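You operate a simulated robot arm through the tools that you are given. There is no shell and no other tool.

Carry out the task below with a simulated robot arm. There is one attempt and no reset: what you move stays moved.

## Task
Free the glued blue heel and press the blue top piece onto it in the hand press.
Fine: heel in the slide's cradle, top piece straight; leave the slide in and the clamp free.

The check looks at the end state, three seconds after you hand in, the way a careful person would. Anything else that was tipped, shoved, dropped, spilled or broken makes it a failure.

## Robot
A 7-joint arm with a fingered hand, fixed in place. Base frame: the origin is at the foot of the arm, x ahead of it, y to its left, z up; the work surface is at about z = 800. Units: mm, rad, N and s.
With the tool pointing down near the work surface it reaches from about 200 to 800 mm from the base axis. Its first joint turns from -2.897 to 2.897 rad. Payload 4.9 kg.
Tool frame: the origin (TCP) lies between the finger pads and is the grasp point; the fingertips stand 32 mm ahead of it; z points along the fingers, y is the line along which they close. Largest opening 192 mm; the body of the gripper starts 89 mm behind the TCP. The gripper is a hand of 3 fingers: y runs from the thumb to the fingers, the wrist lies at [0, 0, -267] in the tool frame, and closing takes about 1.5 s.
Orientation is that of the tool frame in the base frame, as a unit quaternion [w, x, y, z]. With the fingers straight down and closing along the base's y, the tool's x points along the base's -x, its y along +y and its z along -z.

## Interface
- The arm moves only by the tool nudge_tool. Its argument "rows" is one flat list of numbers, 6 for each row, row after row: the shift along the tool's x, y, z in mm, then the turn, a rotation vector about the tool's x, y, z in rad. In form: [dx, dy, dz, wx, wy, wz, dx, dy, dz, wx, wy, wz, ...]. A call has 1 to 20 rows; each row shifts and turns the commanded pose from where the row before left it, along the tool's axes as they then stand. "hand" is the gripper command, from -1 (shut) to 1 (fully open), values between in proportion, set as the call begins (left out, the last holds). A row lasts 0.2 s, in which the tool goes at most 50 mm and 0.15 rad; a call with a longer step from one row to the next is refused whole, and so is a gripper value outside its range. A pose out of reach is approached as far as the arm can. The call stops where the force on the tool passes 90 N (or 10 N more than at its start, if that is more) or the arm is blocked; 0.2 s more then pass. Each finger travels about 153 mm/s and halts on what it meets, pressing with about 27 N; the grip force reading is that of the motor and also rises with nothing between the fingers. The clock runs only during rows and for 0.2 s after the last one: add rows that do not move to give the fingers time. The reply holds the time, the measured pose of the TCP, the force on the tool along the base axes, the opening and the grip force, in the units named above and with some noise, with the torque about the TCP (base axes, N m) and any sound that the robot's microphone picked up.
- Cameras (640 x 400 px; columns grow to the right, rows downward): "scene" is fixed at [221.3, 642.7, 1436.3]; the picture's right is [-0.83, -0.56, 0.00], its down [-0.33, 0.49, -0.81] and it looks along [0.45, -0.67, -0.59] (base axes); focal length 358 px, centre (320, 200). "wrist" rides on the gripper at [80, -46, -113] in the tool frame; the picture's right is [0.50, 0.87, 0.00], its down [-0.67, 0.39, -0.63] and it looks along [-0.55, 0.32, 0.78] (tool axes); focal length 226 px, centre (320, 200). There is no depth. A picture from a camera that has moved, and an enlarged one, comes with that camera's place and axes in the base frame and with its lens. The place of the scene camera against the robot may be out by one fixed shift of up to 12 mm in any direction.
- capture(camera): a new picture of that camera. The clock stands still meanwhile.
- curl_fingers(finger1, finger2, thumb_bend): sets how far each is bent, from 0 (flat) to 1 (curled in); at 0.3 the hand is open as for a grip, at 0.7 the pads meet at the TCP. One left out holds its place. A second passes; each finger stops where it meets its share of the squeeze, and holds until it gets a number again. A gripper value or a shape takes the hand back. It gives what a move gives, with no picture; readings hold the bend of each and the force on the fingers (four entries, about 0 where the hand has none), thumb and palm.
- set_grasp(shape): the hand has 3 fingers and takes this shape, open, in about a second: jaw (thumb against the fingers, like two jaws); tri (thumb and two fingers); tip (a fingertip pinch); poke (one finger out to press); point (the index stretched); flat (the hand flat); cup (the hand cupped); fist (a fist). The gripper value then closes the fingers along that shape, each until it touches; the sizes above hold for jaw. It gives what a move gives, with no picture.
- close_up(camera, box): a new picture of the part [left, top, right, bottom] of that camera's present view, enlarged. The clock stands still meanwhile.
- sign_off(): hands the job in; it is judged then, once.

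Nothing tells you positions but the pictures and the camera data. Unless the task says otherwise, let go and move clear before handing in.

The tools are called after "Request:" by a JSON object that holds its "op" and its "data". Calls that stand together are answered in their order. nudge_tool: Moves the arm, as the interface text tells. Its arguments: {"type":"object","properties":{"rows":{"type":"array","items":{"type":"number"}},"hand":{"type":"number"}},"required":["rows"]} The other tools are called the same way: set_grasp (shape) gives the hand a shape; curl_fingers (finger1, finger2, thumb_bend) moves the fingers one by one; capture (camera) takes a picture; close_up (camera, box) takes an enlarged picture of a part of a camera's view; sign_off () hands the job in.

At the start:

```text
t: 0.0
tcp_pos: [438.7, 17.2, 1183.1]
orientation: [-0.001, 0.001, 1.0, 0.001]
wrist_force: [-0.3, 0.4, -0.8]
moment: [0.01, 0.02, 0.0]
finger_gap: 191.7
grip_force: 0.1
shape: jaw
bend: [0.3, 0.3, 0.3]
finger forces: [0.1, 0.0, 0.1, 0.0, 0.0, 0.0]
```

scene: 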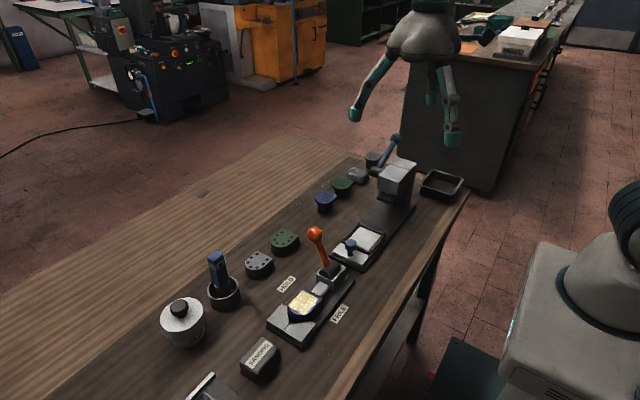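
wrist: 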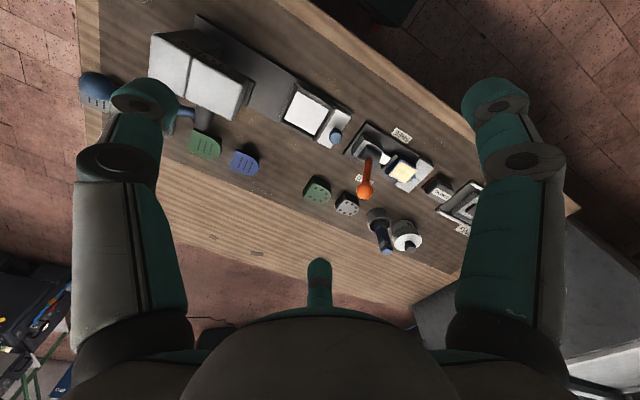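

I see a bench with a toggle clamp (orange handle) holding a glued blue piece, a hand press with a slide, and loose blue/green/grey parts. I'll look at it enlarged before moving.

Request:
{"op": "close_up", "data": {"camera": "scene", "box": [240, 210, 380, 360]}}

Request:
{"op": "close_up", "data": {"camera": "scene", "box": [300, 120, 480, 280]}}

Request:
{"op": "close_up", "data": {"camera": "scene", "box": [150, 220, 330, 400]}}

Request:
{"op": "close_up", "data": {"camera": "wrist", "box": [300, 100, 500, 270]}}

Request:
{"op": "close_up", "data": {"camera": "wrist", "box": [80, 10, 350, 200]}}

```text
2.67 times, centred on (310, 285) of scene
camera zoom: at [221.3, 642.7, 1436.3], right [-0.83, -0.56, 0.0], down [-0.33, 0.49, -0.81], along [0.45, -0.67, -0.59], focal length 954 px, centre (347, -27)
```

zoom: 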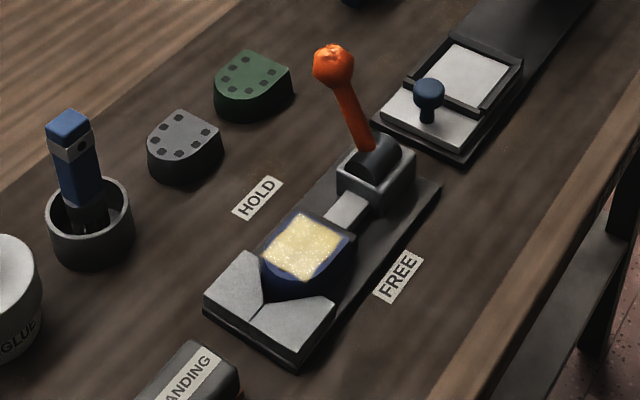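

```text
2.50 times, centred on (390, 200) of scene
camera zoom: at [221.3, 642.7, 1436.3], right [-0.83, -0.56, 0.0], down [-0.33, 0.49, -0.81], along [0.45, -0.67, -0.59], focal length 894 px, centre (145, 200)
```

zoom: 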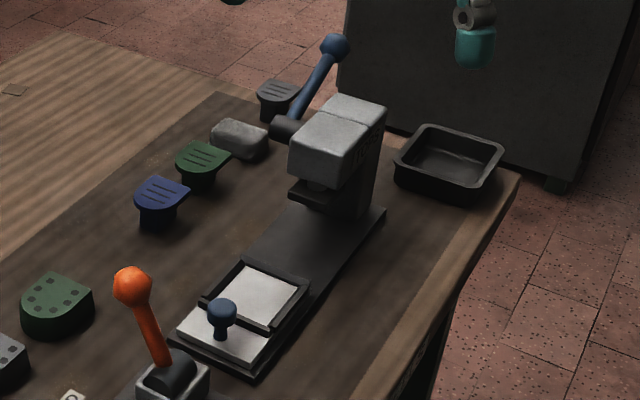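

```text
2.22 times, centred on (240, 310) of scene
camera zoom: at [221.3, 642.7, 1436.3], right [-0.83, -0.56, 0.0], down [-0.33, 0.49, -0.81], along [0.45, -0.67, -0.59], focal length 795 px, centre (498, -44)
```

zoom: 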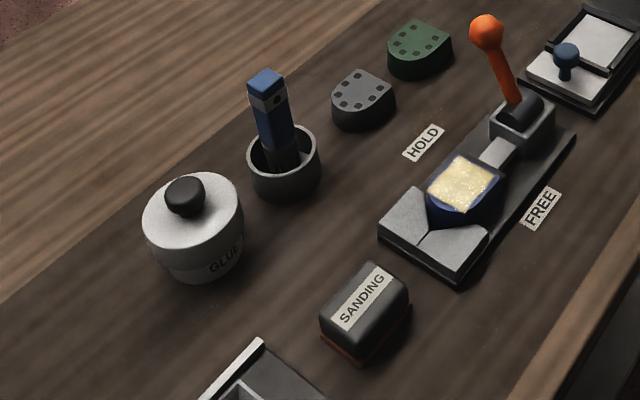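

```text
2.35 times, centred on (400, 185) of wrist
camera zoom: at [359.1, -29.0, 1294.7], right [-0.5, 0.87, 0.0], down [0.67, 0.39, 0.63], along [0.55, 0.32, -0.78], focal length 532 px, centre (132, 235)
```

zoom: 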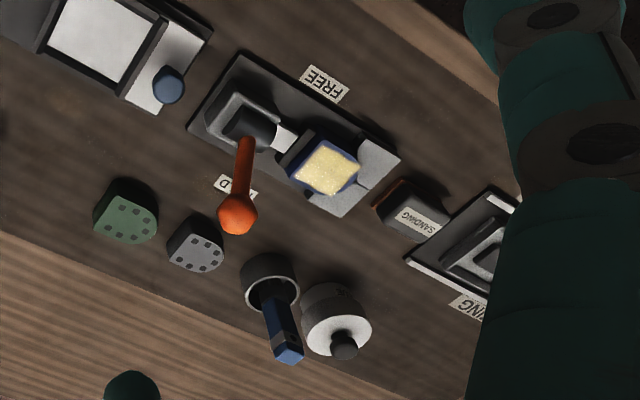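

```text
2.11 times, centred on (215, 105) of wrist
camera zoom: at [359.1, -29.0, 1294.7], right [-0.5, 0.87, 0.0], down [0.67, 0.39, 0.63], along [0.55, 0.32, -0.78], focal length 476 px, centre (541, 400)
```

zoom: 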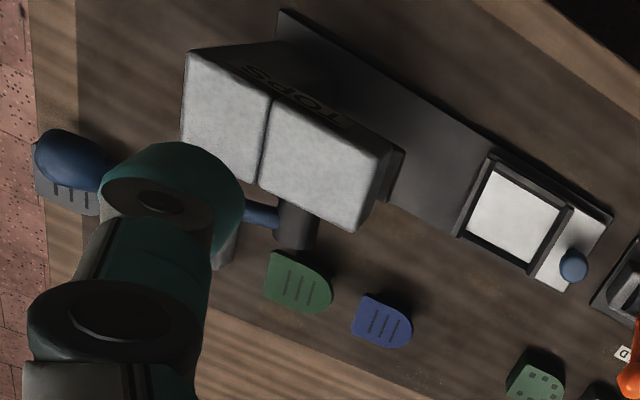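

The pictures triangulate: the clamp ball is at about (546,180,940), tilted to HOLD (+x), and the glued heel at (507,279,842). The slide cradle is at about (500,25), its knob at (507,93,859), the blue top at (664,-48,846), and the press lever knob at (562,-245,977). I'll move over the clamp, shut the hand to learn its shape, and look again.

Request:
{"op": "nudge_tool", "data": {"rows": [-13.5, 20.3, 10, 0, 0, 0, -13.5, 20.3, 10, 0, 0, 0, -13.5, 20.3, 10, 0, 0, 0, -13.5, 20.3, 10, 0, 0, 0, -13.5, 20.3, 10, 0, 0, 0, -13.5, 20.3, 10, 0, 0, 0, -13.5, 20.3, 10, 0, 0, 0, -13.5, 20.3, 10, 0, 0, 0], "hand": 0}}

Request:
{"op": "capture", "data": {"camera": "wrist"}}

Request:
{"op": "capture", "data": {"camera": "scene"}}

```text
t: 1.8
tcp_pos: [545.6, 180.4, 1103.3]
orientation: [0.0, 0.0, 1.0, 0.0]
wrist_force: [0.0, 0.4, 0.7]
moment: [-0.05, 0.0, -0.01]
finger_gap: 96.3
grip_force: 0.0
shape: jaw
bend: [0.36, 0.36, 0.7]
finger forces: [0.0, 0.0, 0.0, 0.0, 0.1, 0.0]
```

```text
taken
camera wrist: at [466.4, 134.0, 1214.8], right [-0.5, 0.87, 0.0], down [0.67, 0.39, 0.63], along [0.55, 0.32, -0.77], focal length 226 px, centre (320, 200)
```

wrist: 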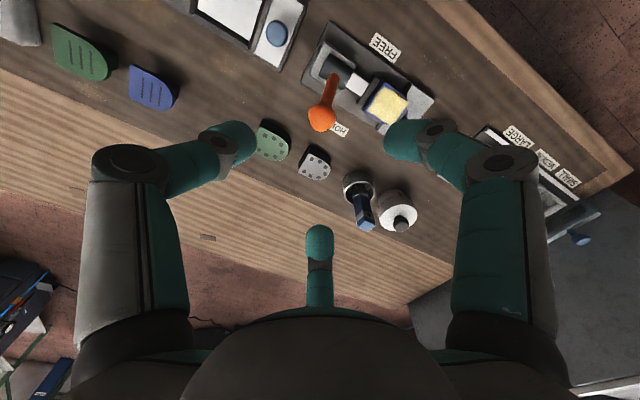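

```text
taken
```

scene: 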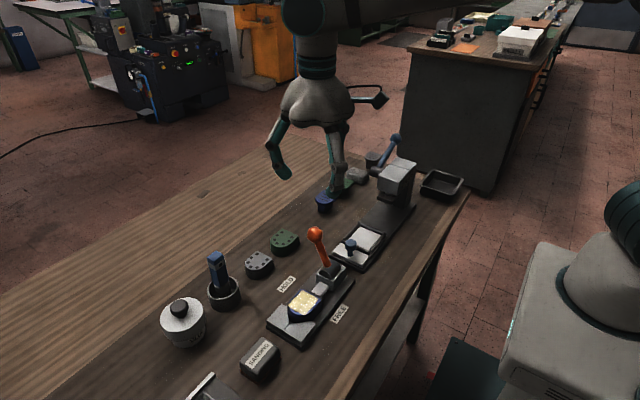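

The clamp, heel and loose parts look as I worked out, and the hand is half closed. I'll shut it fully in free air to see how the fingers meet.

Request:
{"op": "nudge_tool", "data": {"rows": [0, 0, 0, 0, 0, 0, 0, 0, 0, 0, 0, 0, 0, 0, 0, 0, 0, 0, 0, 0, 0, 0, 0, 0, 0, 0, 0, 0, 0, 0, 0, 0, 0, 0, 0, 0], "hand": -1}}

Request:
{"op": "capture", "data": {"camera": "wrist"}}

Request:
{"op": "close_up", "data": {"camera": "scene", "box": [220, 60, 420, 220]}}

Request:
{"op": "close_up", "data": {"camera": "wrist", "box": [250, 0, 450, 180]}}

```text
t: 3.2
tcp_pos: [545.1, 178.7, 1102.2]
orientation: [0.0, 0.0, 1.0, 0.0]
wrist_force: [0.2, -0.1, 0.2]
moment: [-0.01, 0.0, 0.05]
finger_gap: 0.1
grip_force: 27.2
shape: jaw
bend: [0.7, 0.7, 0.7]
finger forces: [0.0, 0.0, 0.0, 0.0, 0.0, 0.0]
```

```text
taken
camera wrist: at [466.3, 133.6, 1214.6], right [-0.5, 0.87, 0.0], down [0.67, 0.39, 0.63], along [0.55, 0.32, -0.78], focal length 226 px, centre (320, 200)
```

wrist: 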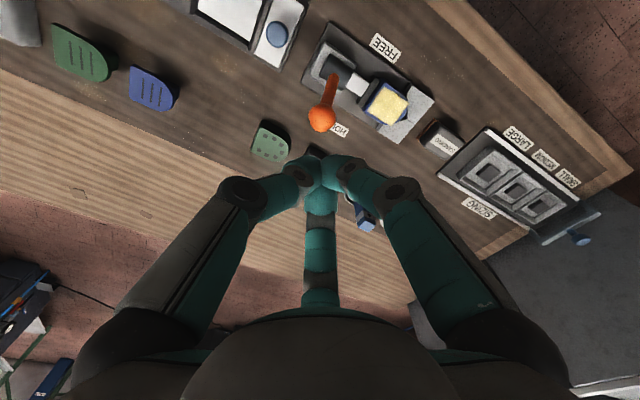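

```text
2.50 times, centred on (320, 140) of scene
camera zoom: at [221.3, 642.7, 1436.3], right [-0.83, -0.56, 0.0], down [-0.33, 0.49, -0.81], along [0.45, -0.67, -0.59], focal length 894 px, centre (320, 350)
```

zoom: 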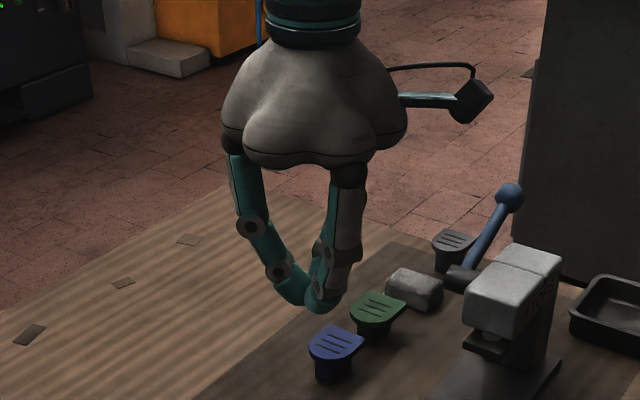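

```text
2.22 times, centred on (350, 90) of wrist
camera zoom: at [466.3, 133.6, 1214.6], right [-0.5, 0.87, 0.0], down [0.67, 0.39, 0.63], along [0.55, 0.32, -0.78], focal length 502 px, centre (253, 444)
```

zoom: 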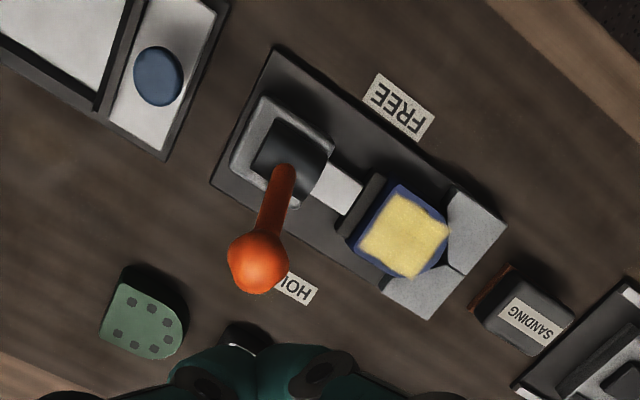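

The three fingers meet at the TCP. The clamp lever leans towards HOLD and swings about the y axis. With the hand shut I'll come down on the +x side of the orange ball and push it towards FREE (-x).

Request:
{"op": "nudge_tool", "data": {"rows": [-17, 0, 0, 0, 0, 0, -17, 0, 0, 0, 0, 0, -18, 0, 0, 0, 0, 0, 0, 0, 25, 0, 0, 0, 0, 0, 25, 0, 0, 0, 0, 0, 25, 0, 0, 0, 0, 0, 25, 0, 0, 0, 0, 0, 20, 0, 0, 0, 0, 0, 20, 0, 0, 0, 0, 0, 20, 0, 0, 0]}}

Request:
{"op": "capture", "data": {"camera": "wrist"}}

Request:
{"op": "close_up", "data": {"camera": "scene", "box": [220, 160, 380, 300]}}

```text
t: 5.4
tcp_pos: [599.1, 176.9, 943.1]
orientation: [0.001, 0.001, 1.0, 0.0]
wrist_force: [1.8, -0.3, 1.5]
moment: [0.03, 0.08, 0.01]
finger_gap: 0.0
grip_force: 27.1
shape: jaw
bend: [0.7, 0.7, 0.7]
finger forces: [2.5, 0.0, 0.0, 0.0, 0.0, 0.0]
```

```text
taken
camera wrist: at [518.9, 131.6, 1054.1], right [-0.5, 0.87, 0.0], down [0.67, 0.39, 0.63], along [0.55, 0.32, -0.77], focal length 226 px, centre (320, 200)
```

wrist: 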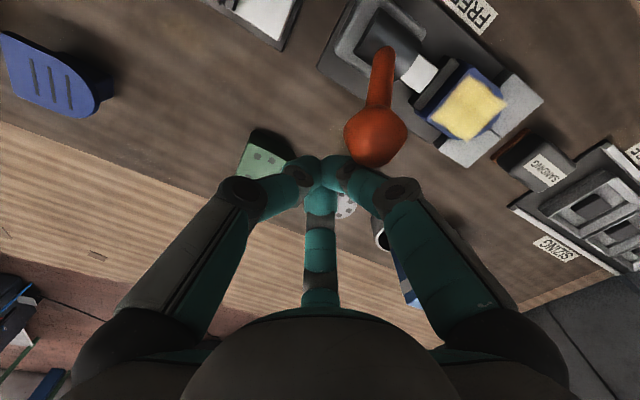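

```text
2.86 times, centred on (300, 230) of scene
camera zoom: at [221.3, 642.7, 1436.3], right [-0.83, -0.56, 0.0], down [-0.33, 0.49, -0.81], along [0.45, -0.67, -0.59], focal length 1022 px, centre (377, 114)
```

zoom: 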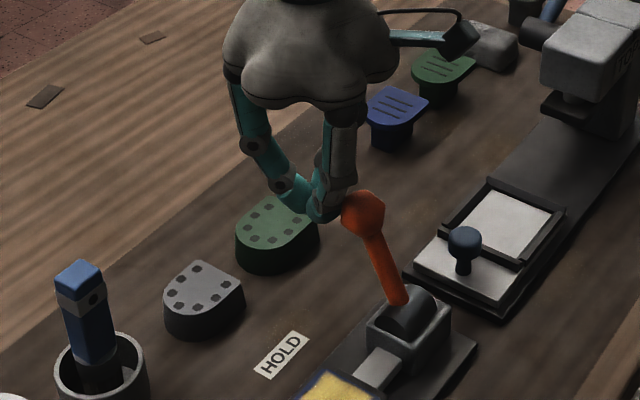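

The fingertips are just beside the ball on its +x side. Next I push slowly along -x.

Request:
{"op": "nudge_tool", "data": {"rows": [6, 0, 0, 0, 0, 0, 6, 0, 0, 0, 0, 0, 6, 0, 0, 0, 0, 0, 6, 0, 0, 0, 0, 0, 6, 0, 0, 0, 0, 0, 6, 0, 0, 0, 0, 0, 6, 0, 0, 0, 0, 0, 6, 0, 0, 0, 0, 0]}}

Request:
{"op": "close_up", "data": {"camera": "scene", "box": [220, 160, 380, 340]}}

Request:
{"op": "capture", "data": {"camera": "wrist"}}

```text
t: 7.2
tcp_pos: [549.5, 179.7, 941.8]
orientation: [-0.002, 0.001, 1.0, -0.001]
wrist_force: [1.6, -0.7, -0.3]
moment: [0.0, 0.01, 0.0]
finger_gap: 0.0
grip_force: 27.3
shape: jaw
bend: [0.7, 0.7, 0.7]
finger forces: [0.8, 0.0, 0.0, 0.0, 0.0, 0.0]
```

```text
2.22 times, centred on (300, 250) of scene
camera zoom: at [221.3, 642.7, 1436.3], right [-0.83, -0.56, 0.0], down [-0.33, 0.49, -0.81], along [0.45, -0.67, -0.59], focal length 795 px, centre (364, 89)
```

zoom: 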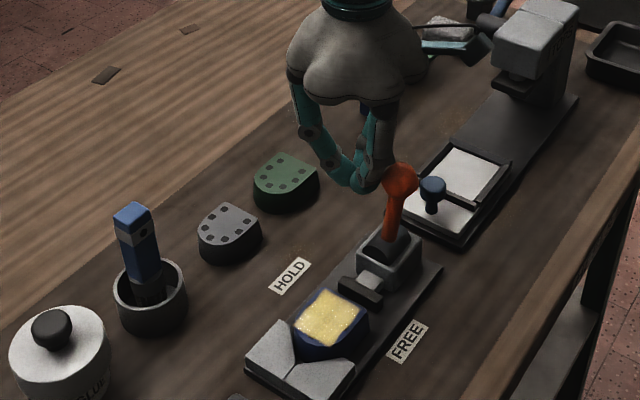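

```text
taken
camera wrist: at [469.6, 132.6, 1054.0], right [-0.5, 0.87, 0.0], down [0.67, 0.39, 0.63], along [0.55, 0.32, -0.78], focal length 226 px, centre (320, 200)
```

wrist: 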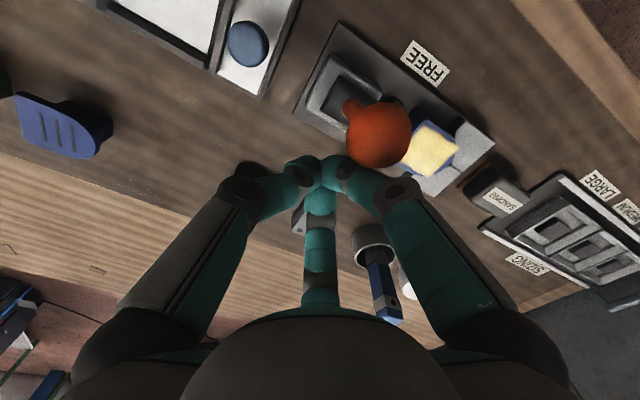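

The lever moves easily and the clamp pad is already pulling back from the heel. I'll keep pushing to the FREE end.

Request:
{"op": "nudge_tool", "data": {"rows": [6, 0, 0, 0, 0, 0, 6, 0, 0, 0, 0, 0, 6, 0, 0, 0, 0, 0, 6, 0, 0, 0, 0, 0, 6, 0, 0, 0, 0, 0, 6, 0, 0, 0, 0, 0, 6, 0, 0, 0, 0, 0, 6, 0, 0, 0, 0, 0]}}

Request:
{"op": "close_up", "data": {"camera": "scene", "box": [220, 160, 380, 340]}}

Request:
{"op": "capture", "data": {"camera": "wrist"}}

```text
t: 9.0
tcp_pos: [498.7, 176.9, 939.9]
orientation: [-0.005, 0.0, 1.0, -0.002]
wrist_force: [-0.5, 0.4, 0.2]
moment: [-0.01, 0.0, 0.01]
finger_gap: 0.1
grip_force: 27.3
shape: jaw
bend: [0.7, 0.7, 0.72]
finger forces: [0.0, 0.1, 0.0, 0.0, 0.0, 0.1]
```

```text
2.22 times, centred on (300, 250) of scene
camera zoom: at [221.3, 642.7, 1436.3], right [-0.83, -0.56, 0.0], down [-0.33, 0.49, -0.81], along [0.45, -0.67, -0.59], focal length 795 px, centre (364, 89)
```

zoom: 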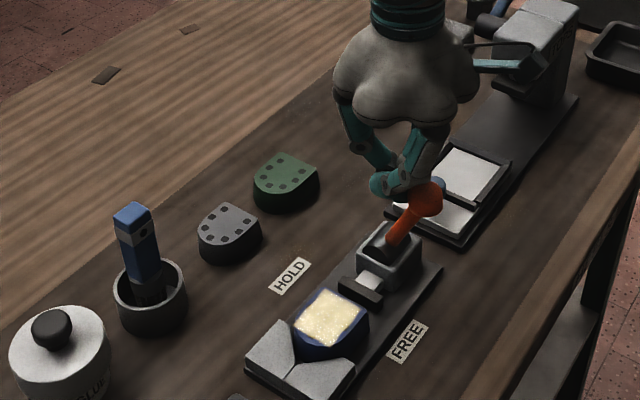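

```text
taken
camera wrist: at [420.5, 131.0, 1052.9], right [-0.5, 0.87, 0.0], down [0.68, 0.39, 0.62], along [0.54, 0.31, -0.78], focal length 226 px, centre (320, 200)
```

wrist: 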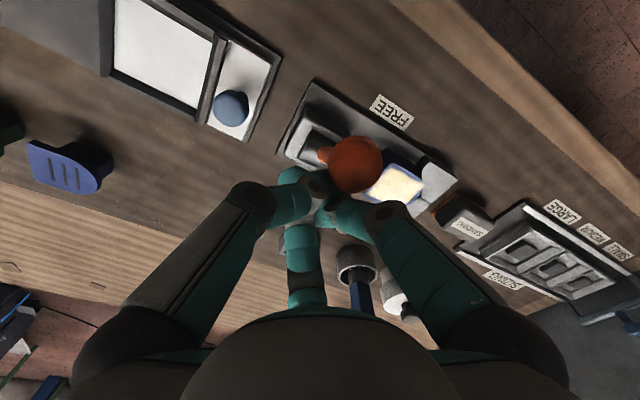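

The lever now leans towards FREE and the pad is off the heel. I'll back away along +x, rise and look.

Request:
{"op": "nudge_tool", "data": {"rows": [-15, 0, 0, 0, 0, 0, -20, 0, 0, 0, 0, 0, -20, 0, 0, 0, 0, 0, 0, 0, -25, 0, 0, 0, 0, 0, -25, 0, 0, 0, 0, 0, -25, 0, 0, 0, 0, 0, -25, 0, 0, 0]}}

Request:
{"op": "close_up", "data": {"camera": "scene", "box": [220, 200, 380, 340]}}

Request:
{"op": "close_up", "data": {"camera": "wrist", "box": [200, 0, 440, 180]}}

```text
t: 10.6
tcp_pos: [558.7, 178.1, 1044.4]
orientation: [-0.001, -0.001, 1.0, 0.001]
wrist_force: [0.4, 0.2, -0.5]
moment: [0.01, 0.0, -0.03]
finger_gap: 0.0
grip_force: 26.8
shape: jaw
bend: [0.7, 0.7, 0.72]
finger forces: [0.1, 0.1, 0.0, 0.0, 0.0, 0.0]
```

```text
2.86 times, centred on (300, 270) of scene
camera zoom: at [221.3, 642.7, 1436.3], right [-0.83, -0.56, 0.0], down [-0.33, 0.49, -0.81], along [0.45, -0.67, -0.59], focal length 1022 px, centre (377, 0)
```

zoom: 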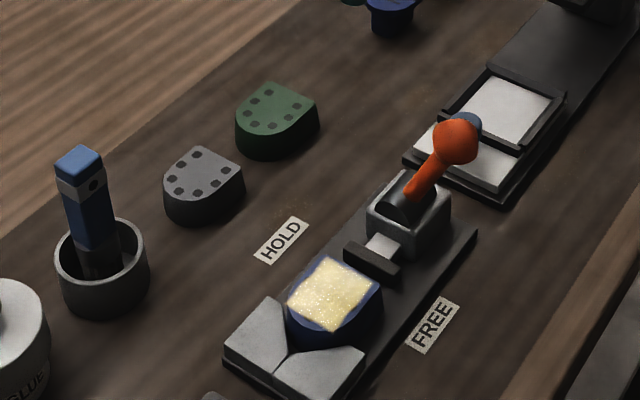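

```text
2.22 times, centred on (320, 90) of wrist
camera zoom: at [480.3, 132.0, 1155.2], right [-0.5, 0.87, 0.0], down [0.67, 0.39, 0.63], along [0.55, 0.32, -0.78], focal length 502 px, centre (320, 444)
```

zoom: 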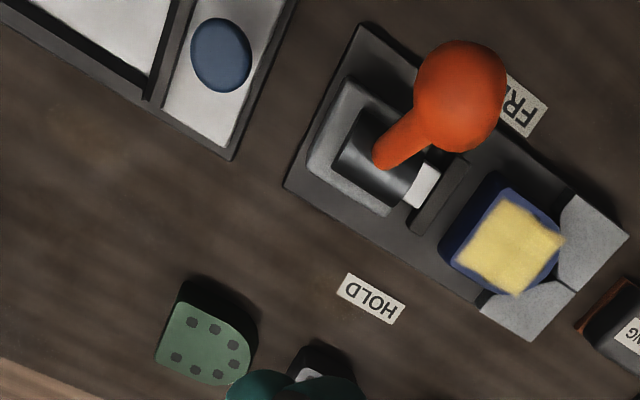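

The clamp is free and the pad stands clear of the heel. Before picking up the heel I'll try other hand shapes in free air and see which grips it best.

Request:
{"op": "set_grasp", "data": {"shape": "tri"}}

Request:
{"op": "capture", "data": {"camera": "wrist"}}

Request:
{"op": "set_grasp", "data": {"shape": "tip"}}

Request:
{"op": "capture", "data": {"camera": "wrist"}}

Request:
{"op": "close_up", "data": {"camera": "scene", "box": [220, 60, 420, 220]}}

Request:
{"op": "set_grasp", "data": {"shape": "jaw"}}

Request:
{"op": "capture", "data": {"camera": "wrist"}}

Request:
{"op": "close_up", "data": {"camera": "scene", "box": [220, 60, 420, 220]}}

```text
t: 11.5
tcp_pos: [559.1, 177.4, 1044.9]
orientation: [0.0, -0.001, 1.0, 0.0]
wrist_force: [-0.8, -0.8, -0.2]
moment: [-0.01, 0.03, 0.01]
finger_gap: 192.2
grip_force: 0.1
shape: tri
bend: [0.3, 0.3, 0.3]
finger forces: [0.0, 0.0, 0.1, 0.0, 0.1, 0.0]
```

```text
taken
camera wrist: at [480.4, 132.2, 1155.1], right [-0.5, 0.87, 0.0], down [0.67, 0.39, 0.63], along [0.55, 0.32, -0.78], focal length 226 px, centre (320, 200)
```

wrist: 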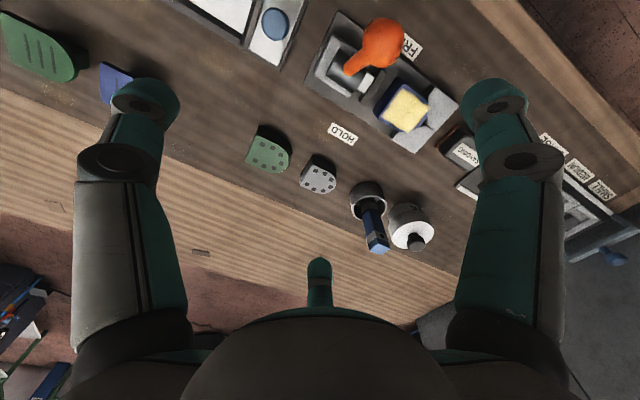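

```text
t: 12.4
tcp_pos: [559.8, 178.5, 1043.2]
orientation: [0.0, -0.001, 1.0, -0.001]
wrist_force: [-0.7, 0.4, 0.6]
moment: [-0.01, 0.0, 0.0]
finger_gap: 192.2
grip_force: 0.0
shape: tip
bend: [0.3, 0.3, 0.3]
finger forces: [0.0, 0.0, 0.0, 0.0, 0.0, 0.0]
```

```text
taken
camera wrist: at [480.4, 132.2, 1155.1], right [-0.5, 0.87, 0.0], down [0.67, 0.39, 0.63], along [0.55, 0.32, -0.78], focal length 226 px, centre (320, 200)
```

wrist: 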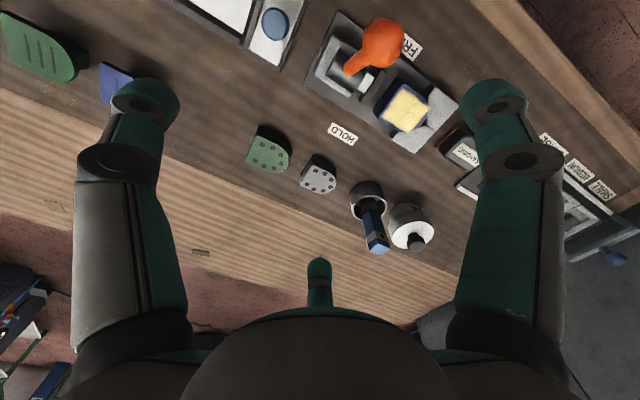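

```text
2.50 times, centred on (320, 140) of scene
camera zoom: at [221.3, 642.7, 1436.3], right [-0.83, -0.56, 0.0], down [-0.33, 0.49, -0.81], along [0.45, -0.67, -0.59], focal length 894 px, centre (320, 350)
```

zoom: 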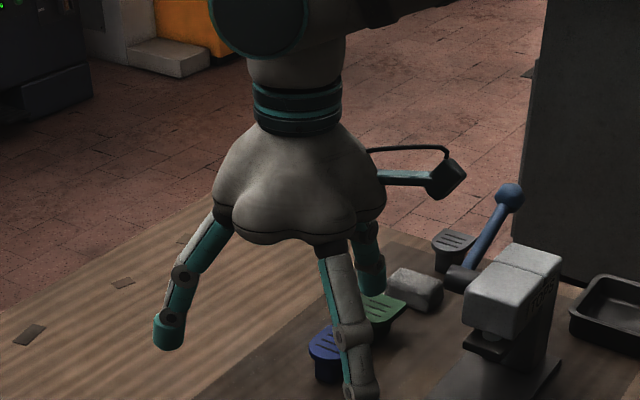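

```text
t: 13.3
tcp_pos: [559.9, 177.8, 1044.5]
orientation: [0.0, 0.001, 1.0, 0.001]
wrist_force: [0.3, 1.0, 0.8]
moment: [0.0, 0.0, 0.01]
finger_gap: 192.0
grip_force: 0.0
shape: jaw
bend: [0.3, 0.3, 0.3]
finger forces: [0.0, 0.0, 0.0, 0.1, 0.0, 0.1]
```

```text
taken
camera wrist: at [480.4, 132.2, 1155.1], right [-0.5, 0.87, 0.0], down [0.67, 0.39, 0.63], along [0.55, 0.32, -0.78], focal length 226 px, centre (320, 200)
```

wrist: 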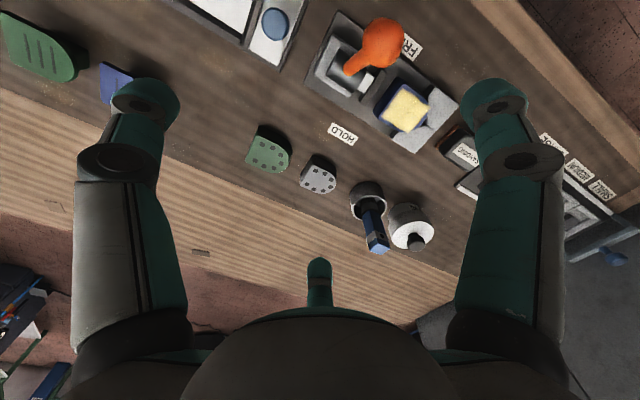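

```text
2.50 times, centred on (320, 140) of scene
camera zoom: at [221.3, 642.7, 1436.3], right [-0.83, -0.56, 0.0], down [-0.33, 0.49, -0.81], along [0.45, -0.67, -0.59], focal length 894 px, centre (320, 350)
```

zoom: 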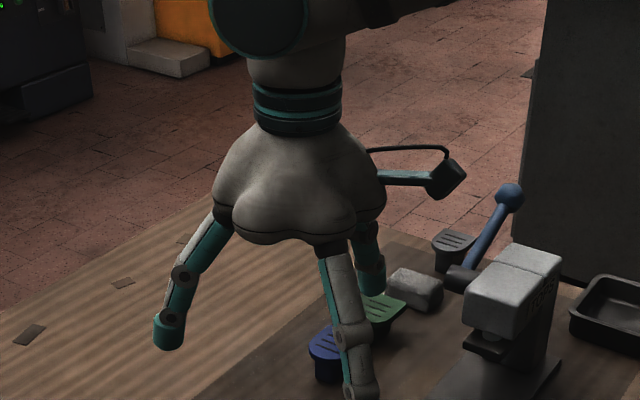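

All shapes share the same three-way layout, so I'll use jaw. It suits the heel: thumb on the flat back and two fingers on the flanks of the nose. I'll move so the wrist camera looks straight at the heel and measure it.

Request:
{"op": "nudge_tool", "data": {"rows": [22.7, 8.7, 0, 0, 0, 0, 22.7, 8.7, 0, 0, 0, 0, 22.7, 8.7, 0, 0, 0, 0, 22.7, 8.7, 0, 0, 0, 0, 22.7, 8.7, 0, 0, 0, 0, 22.7, 8.7, 0, 0, 0, 0, 0, 0, 20, 0, 0, 0, 0, 0, 20, 0, 0, 0, 0, 0, 20, 0, 0, 0, 0, 0, 20, 0, 0, 0]}}

Request:
{"op": "capture", "data": {"camera": "wrist"}}

Request:
{"op": "close_up", "data": {"camera": "wrist", "box": [230, 120, 410, 260]}}

Request:
{"op": "close_up", "data": {"camera": "scene", "box": [260, 260, 360, 360]}}

```text
t: 15.5
tcp_pos: [421.9, 232.4, 960.5]
orientation: [0.0, 0.0, 1.0, 0.0]
wrist_force: [-0.1, 0.0, -0.4]
moment: [0.01, -0.02, 0.01]
finger_gap: 191.7
grip_force: 0.0
shape: jaw
bend: [0.3, 0.3, 0.3]
finger forces: [0.0, 0.0, 0.0, 0.0, 0.0, 0.0]
```

```text
taken
camera wrist: at [341.8, 185.8, 1072.8], right [-0.5, 0.87, 0.0], down [0.67, 0.39, 0.63], along [0.55, 0.32, -0.78], focal length 226 px, centre (320, 200)
```

wrist: 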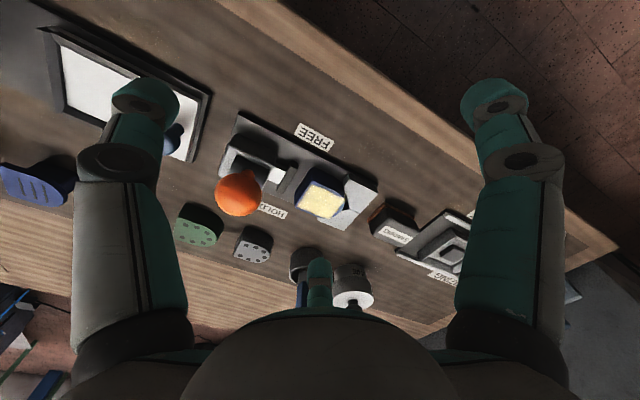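

```text
2.86 times, centred on (320, 190) of wrist
camera zoom: at [341.8, 185.8, 1072.8], right [-0.5, 0.87, 0.0], down [0.67, 0.39, 0.63], along [0.55, 0.32, -0.78], focal length 646 px, centre (320, 229)
```

zoom: 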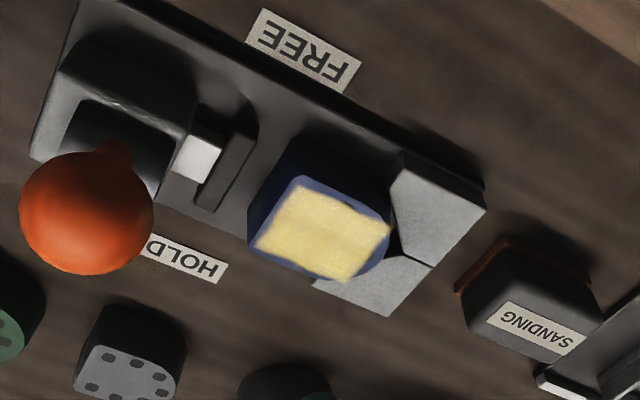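

```text
4.00 times, centred on (310, 310) of scene
camera zoom: at [221.3, 642.7, 1436.3], right [-0.83, -0.56, 0.0], down [-0.33, 0.49, -0.81], along [0.45, -0.67, -0.59], focal length 1431 px, centre (360, -240)
```

zoom: 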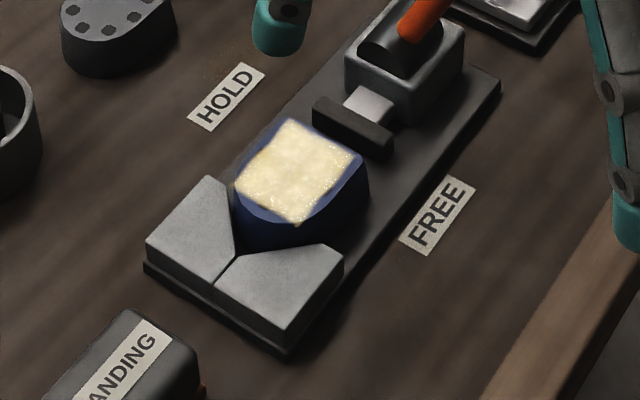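

The heel is about 47 mm wide, with its back at y≈257 and its nose at y≈313 in the V, spanning z≈808–842. The V-block top is at z≈830. Before gripping it I'll go over the clamp and measure the cradle and press.

Request:
{"op": "nudge_tool", "data": {"rows": [0, 0, -30, 0, 0, 0, 0, 0, -40, 0, 0, 0, 0, -40, 0, 0, 0, 0, 0, -40, 0, 0, 0, 0, 0, -40, 0, 0, 0, 0, 0, -40, 0, 0, 0, 0, 0, -40, 0, 0, 0, 0, 0, -40, 0, 0, 0, 0, 0, 0, 25, 0, 0, 0, 0, 0, 25, 0, 0, 0]}}

Request:
{"op": "capture", "data": {"camera": "wrist"}}

Request:
{"op": "close_up", "data": {"camera": "wrist", "box": [190, 80, 450, 270]}}

Request:
{"op": "close_up", "data": {"camera": "scene", "box": [320, 180, 430, 290]}}

Request:
{"op": "close_up", "data": {"camera": "scene", "box": [300, 110, 480, 230]}}

```text
t: 17.7
tcp_pos: [423.7, -12.6, 981.4]
orientation: [0.0, 0.001, 1.0, 0.001]
wrist_force: [1.2, -0.1, -0.1]
moment: [-0.01, 0.03, 0.04]
finger_gap: 192.1
grip_force: 0.0
shape: jaw
bend: [0.3, 0.3, 0.3]
finger forces: [0.1, 0.0, 0.0, 0.0, 0.0, 0.0]
```

```text
taken
camera wrist: at [345.0, -57.6, 1093.7], right [-0.5, 0.87, 0.0], down [0.67, 0.39, 0.63], along [0.55, 0.32, -0.77], focal length 226 px, centre (320, 200)
```

wrist: 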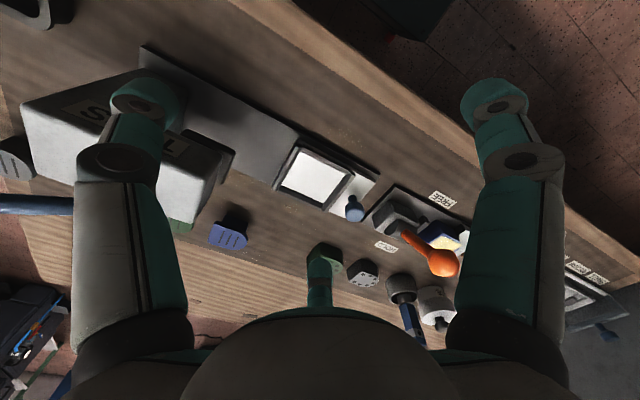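

```text
2.11 times, centred on (320, 175) of wrist
camera zoom: at [345.0, -57.6, 1093.7], right [-0.5, 0.87, 0.0], down [0.67, 0.39, 0.63], along [0.55, 0.32, -0.77], focal length 476 px, centre (320, 253)
```

zoom: 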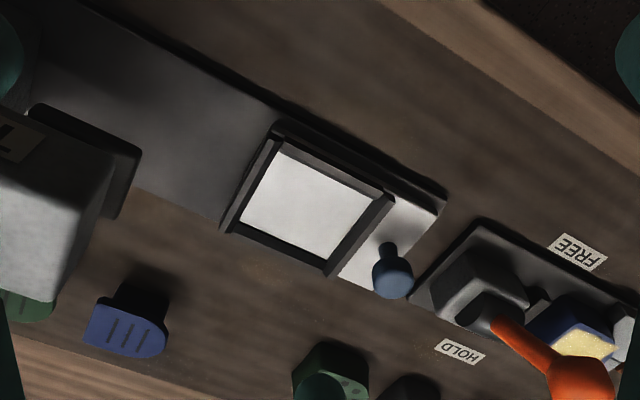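

```text
3.64 times, centred on (375, 235) of scene
camera zoom: at [221.3, 642.7, 1436.3], right [-0.83, -0.56, 0.0], down [-0.33, 0.49, -0.81], along [0.45, -0.67, -0.59], focal length 1301 px, centre (120, 73)
```

zoom: 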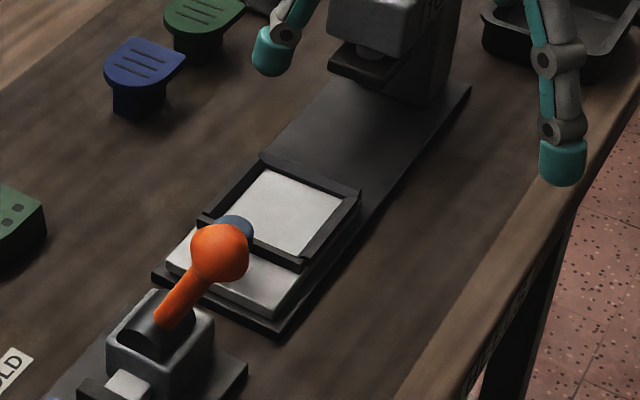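

```text
3.33 times, centred on (390, 170) of scene
camera zoom: at [221.3, 642.7, 1436.3], right [-0.83, -0.56, 0.0], down [-0.33, 0.49, -0.81], along [0.45, -0.67, -0.59], focal length 1193 px, centre (87, 300)
```

zoom: 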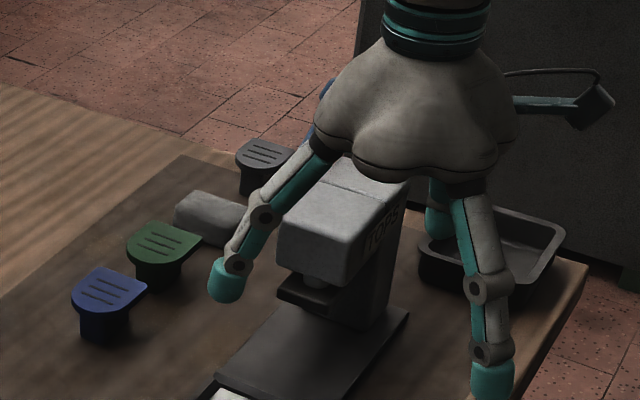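

The cradle is a frame of low rails, inside about x 480–538 and y -10–61, with its floor at z≈820. The ram plate is about z 880, so only a thin top piece would fit. I'll rise and look at the blue top and the press lever.

Request:
{"op": "nudge_tool", "data": {"rows": [0, 0, -40, 0, 0, 0, 0, 0, -40, 0, 0, 0, -21, -31, 0, 0, 0, 0, -21, -31, 0, 0, 0, 0, -21, -31, 0, 0, 0, 0, -21, -31, 0, 0, 0, 0]}}

Request:
{"op": "capture", "data": {"camera": "wrist"}}

Request:
{"op": "close_up", "data": {"camera": "wrist", "box": [240, 130, 400, 250]}}

Request:
{"op": "close_up", "data": {"camera": "scene", "box": [300, 150, 400, 220]}}

```text
t: 19.1
tcp_pos: [506.5, -133.0, 1064.8]
orientation: [0.001, 0.0, 1.0, 0.0]
wrist_force: [0.1, 0.1, 1.2]
moment: [0.01, 0.02, 0.03]
finger_gap: 192.1
grip_force: 0.0
shape: jaw
bend: [0.3, 0.3, 0.3]
finger forces: [0.1, 0.0, 0.0, 0.0, 0.1, 0.0]
```

```text
taken
camera wrist: at [427.4, -178.0, 1175.4], right [-0.5, 0.87, 0.0], down [0.67, 0.39, 0.63], along [0.55, 0.32, -0.78], focal length 226 px, centre (320, 200)
```

wrist: 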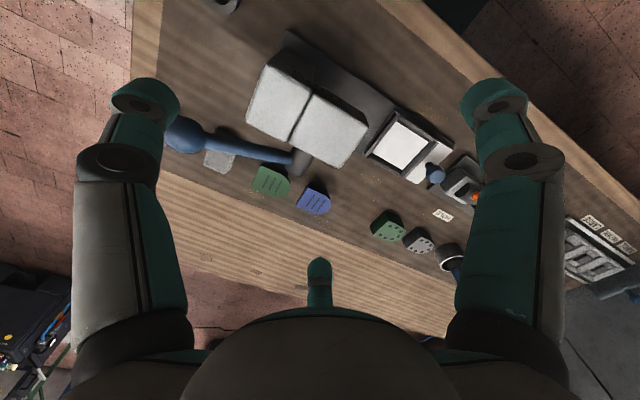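

```text
3.33 times, centred on (320, 190) of wrist
camera zoom: at [427.4, -178.0, 1175.4], right [-0.5, 0.87, 0.0], down [0.67, 0.39, 0.63], along [0.55, 0.32, -0.78], focal length 754 px, centre (320, 233)
```

zoom: 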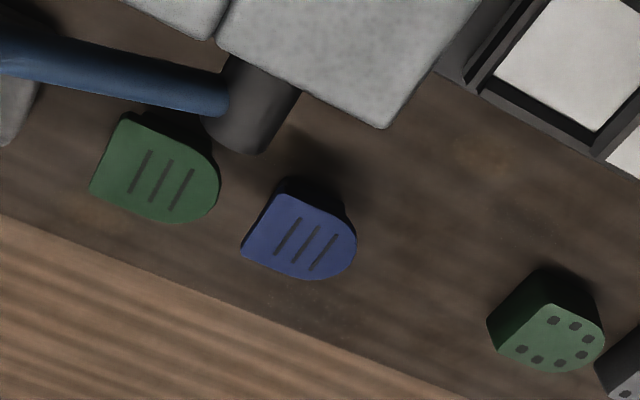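

```text
5.71 times, centred on (350, 185) of scene
camera zoom: at [221.3, 642.7, 1436.3], right [-0.83, -0.56, 0.0], down [-0.33, 0.49, -0.81], along [0.45, -0.67, -0.59], focal length 2044 px, centre (149, 286)
```

zoom: 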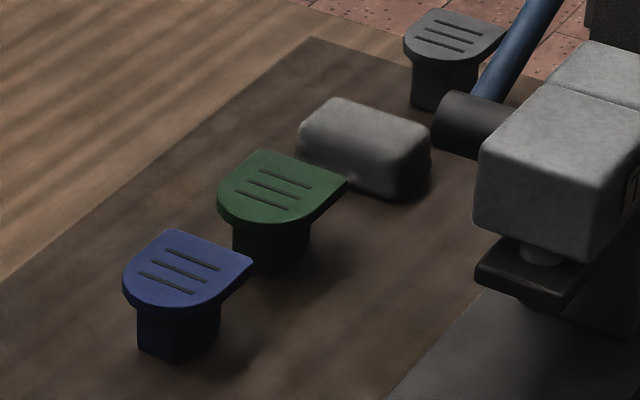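

The blue top is a thin D-shaped plate on a stand, with its flat back at y≈-78, its nose at y≈-20 and x 647–691. It sits in the same orientation as the heel. I'll go above the heel, half close the hand and check fingertip depth before descending.

Request:
{"op": "nudge_tool", "data": {"rows": [0, 41, 0, 0, 0, 0, 0, 41, 0, 0, 0, 0, 0, 41, 0, 0, 0, 0, 0, 41, 0, 0, 0, 0, 0, 41, 0, 0, 0, 0, 0, 41, 0, 0, 0, 0, 0, 41, 0, 0, 0, 0, 0, 41, 0, 0, 0, 0, 0, 41, 0, 0, 0, 0, 0, 42, 0, 0, 0, 0, 0, 0, 20, 0, 0, 0, 0, 0, 20, 0, 0, 0, 0, 0, 20, 0, 0, 0, 0, 0, 0, 0, 0, 0], "hand": -0.25}}

Request:
{"op": "capture", "data": {"camera": "wrist"}}

Request:
{"op": "close_up", "data": {"camera": "scene", "box": [220, 130, 400, 330]}}

```text
t: 22.1
tcp_pos: [505.7, 278.3, 1000.4]
orientation: [0.0, 0.0, 1.0, 0.0]
wrist_force: [-0.7, 0.2, -0.1]
moment: [0.06, 0.0, -0.04]
finger_gap: 72.5
grip_force: 0.1
shape: jaw
bend: [0.43, 0.43, 0.7]
finger forces: [0.0, 0.0, 0.0, 0.1, 0.1, 0.1]
```

```text
taken
camera wrist: at [425.3, 232.4, 1113.3], right [-0.5, 0.87, 0.0], down [0.67, 0.39, 0.63], along [0.55, 0.32, -0.78], focal length 226 px, centre (320, 200)
```

wrist: 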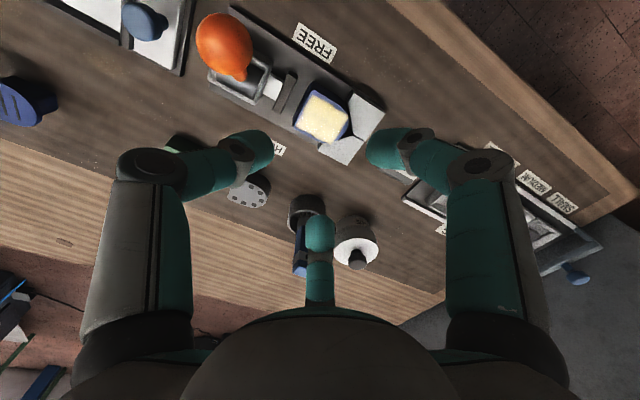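

```text
2.00 times, centred on (310, 230) of scene
camera zoom: at [221.3, 642.7, 1436.3], right [-0.83, -0.56, 0.0], down [-0.33, 0.49, -0.81], along [0.45, -0.67, -0.59], focal length 716 px, centre (340, 140)
```

zoom: 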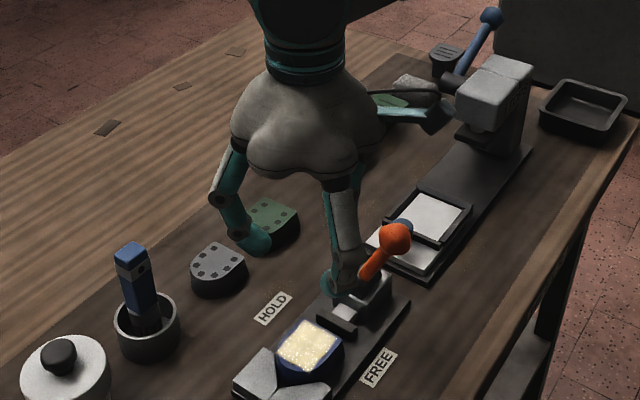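

The finger tips lie about 33 mm below the TCP and the knuckles about 85 mm out. From stereo views: heel top z≈840, V-block top about 822, clamp pad top about 822. So a grip with tips at z≈827 clears everything. I'll shift to y≈284, narrow the hand and descend partway.

Request:
{"op": "nudge_tool", "data": {"rows": [-1.8, 5.7, 0, 0, 0, 0, 0, 0, 20, 0, 0, 0, 0, 0, 20, 0, 0, 0, 0, 0, 20, 0, 0, 0, 0, 0, 20, 0, 0, 0, 0, 0, 10, 0, 0, 0], "hand": -0.33}}

Request:
{"op": "capture", "data": {"camera": "wrist"}}

Request:
{"op": "close_up", "data": {"camera": "scene", "box": [230, 180, 390, 360]}}

```text
t: 23.5
tcp_pos: [506.8, 283.4, 913.1]
orientation: [0.001, 0.001, 1.0, 0.0]
wrist_force: [-0.1, 0.9, 0.5]
moment: [0.0, -0.01, 0.03]
finger_gap: 64.6
grip_force: 0.2
shape: jaw
bend: [0.45, 0.45, 0.7]
finger forces: [0.1, 0.0, 0.1, 0.0, 0.0, 0.0]
```

```text
taken
camera wrist: at [427.0, 237.5, 1025.7], right [-0.5, 0.87, 0.0], down [0.67, 0.39, 0.63], along [0.55, 0.32, -0.78], focal length 226 px, centre (320, 200)
```

wrist: 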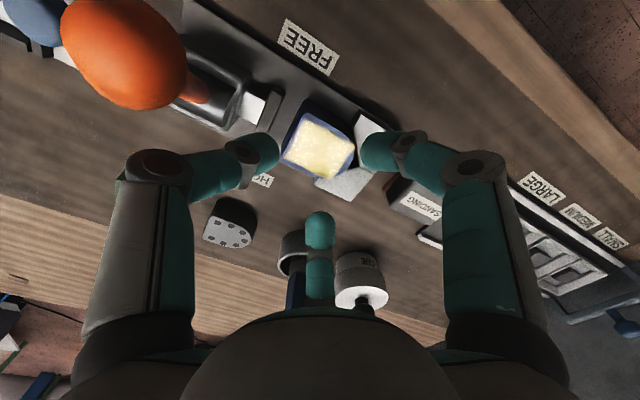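

```text
2.22 times, centred on (310, 270) of scene
camera zoom: at [221.3, 642.7, 1436.3], right [-0.83, -0.56, 0.0], down [-0.33, 0.49, -0.81], along [0.45, -0.67, -0.59], focal length 795 px, centre (342, 44)
```

zoom: 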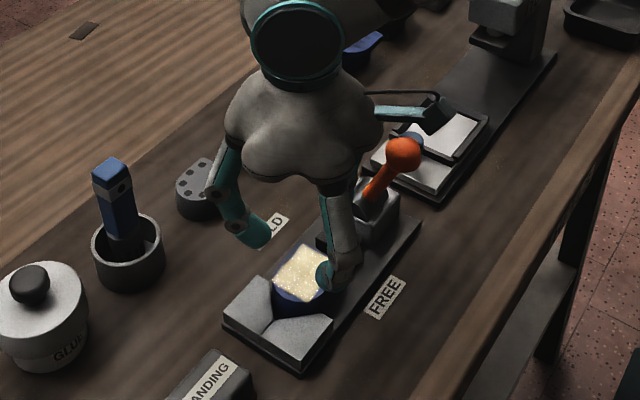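

The hand is centred over the heel and clear of the lever ball. I'll descend to TCP z≈860 in small steps.

Request:
{"op": "nudge_tool", "data": {"rows": [0, 0, 12, 0, 0, 0, 0, 0, 12, 0, 0, 0, 0, 0, 10, 0, 0, 0, 0, 0, 7, 0, 0, 0, 0, 0, 5, 0, 0, 0, 0, 0, 3, 0, 0, 0, 0, 0, 3, 0, 0, 0, 0, 0, 0, 0, 0, 0]}}

Request:
{"op": "capture", "data": {"camera": "wrist"}}

Request:
{"op": "close_up", "data": {"camera": "scene", "box": [230, 220, 370, 360]}}

Request:
{"op": "close_up", "data": {"camera": "wrist", "box": [220, 90, 420, 250]}}

```text
t: 25.3
tcp_pos: [504.9, 284.0, 860.1]
orientation: [0.001, 0.001, 1.0, 0.0]
wrist_force: [-0.4, 0.2, 0.0]
moment: [-0.01, -0.03, 0.01]
finger_gap: 64.7
grip_force: 0.0
shape: jaw
bend: [0.45, 0.45, 0.7]
finger forces: [0.0, 0.3, 0.1, 0.0, 0.1, 0.0]
```

```text
taken
camera wrist: at [426.4, 238.8, 972.5], right [-0.5, 0.87, 0.0], down [0.67, 0.39, 0.63], along [0.55, 0.32, -0.78], focal length 226 px, centre (320, 200)
```

wrist: 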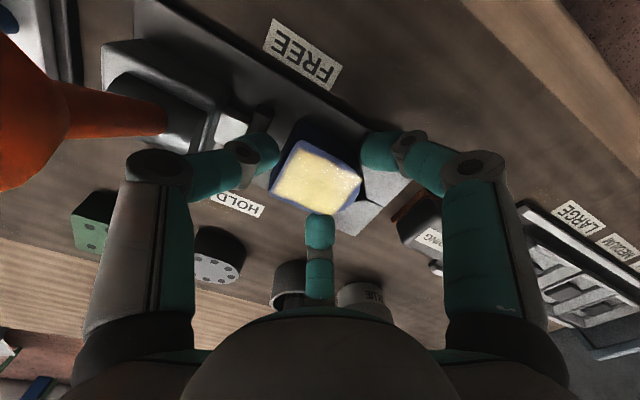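

```text
2.86 times, centred on (300, 290) of scene
camera zoom: at [221.3, 642.7, 1436.3], right [-0.83, -0.56, 0.0], down [-0.33, 0.49, -0.81], along [0.45, -0.67, -0.59], focal length 1022 px, centre (377, -57)
```

zoom: 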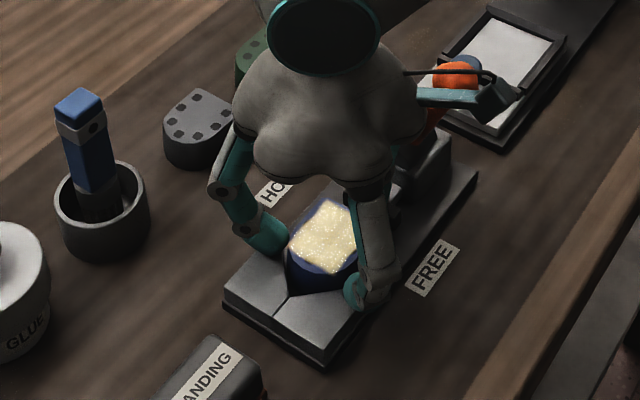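

```text
2.50 times, centred on (320, 170) of wrist
camera zoom: at [426.4, 238.8, 972.5], right [-0.5, 0.87, 0.0], down [0.67, 0.39, 0.63], along [0.55, 0.32, -0.78], focal length 565 px, centre (320, 275)
```

zoom: 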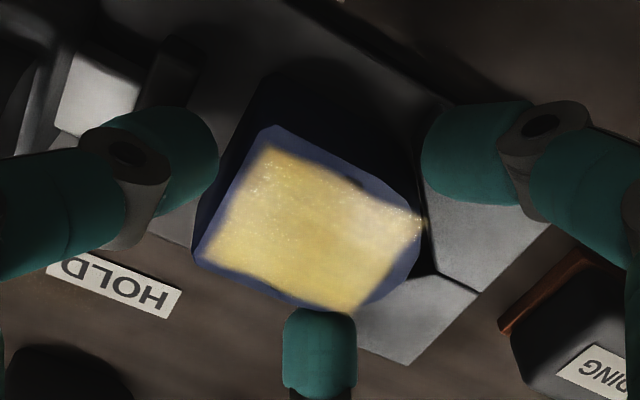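

The fingertips surround the heel, about 13 mm below its top edge and clear of the clamp parts. I'll close.

Request:
{"op": "nudge_tool", "data": {"rows": [0, 0, 0, 0, 0, 0, 0, 0, 0, 0, 0, 0, 0, 0, 0, 0, 0, 0, 0, 0, 0, 0, 0, 0, 0, 0, 0, 0, 0, 0], "hand": -1}}

Request:
{"op": "close_up", "data": {"camera": "wrist", "box": [220, 90, 420, 250]}}

Request:
{"op": "close_up", "data": {"camera": "scene", "box": [230, 220, 370, 360]}}

```text
t: 26.5
tcp_pos: [505.7, 283.2, 861.8]
orientation: [0.0, 0.0, 1.0, 0.0]
wrist_force: [-0.1, 0.4, 0.0]
moment: [0.0, 0.03, 0.0]
finger_gap: 53.0
grip_force: 27.1
shape: jaw
bend: [0.78, 0.47, 0.7]
finger forces: [22.4, 24.3, 0.1, 0.0, 24.0, 0.0]
```

```text
2.50 times, centred on (320, 170) of wrist
camera zoom: at [426.4, 238.7, 972.6], right [-0.5, 0.87, 0.0], down [0.67, 0.39, 0.63], along [0.55, 0.32, -0.78], focal length 565 px, centre (320, 275)
```

zoom: 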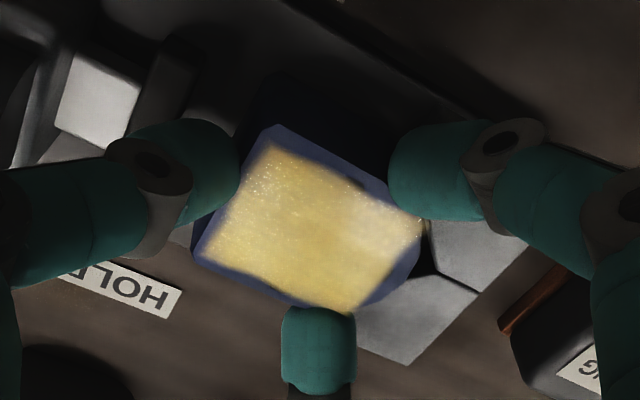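

```text
2.86 times, centred on (300, 290) of scene
camera zoom: at [221.3, 642.7, 1436.3], right [-0.83, -0.56, 0.0], down [-0.33, 0.49, -0.81], along [0.45, -0.67, -0.59], focal length 1022 px, centre (377, -57)
```

zoom: 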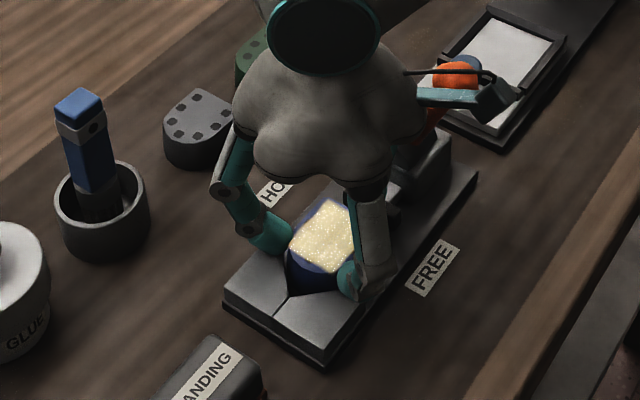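

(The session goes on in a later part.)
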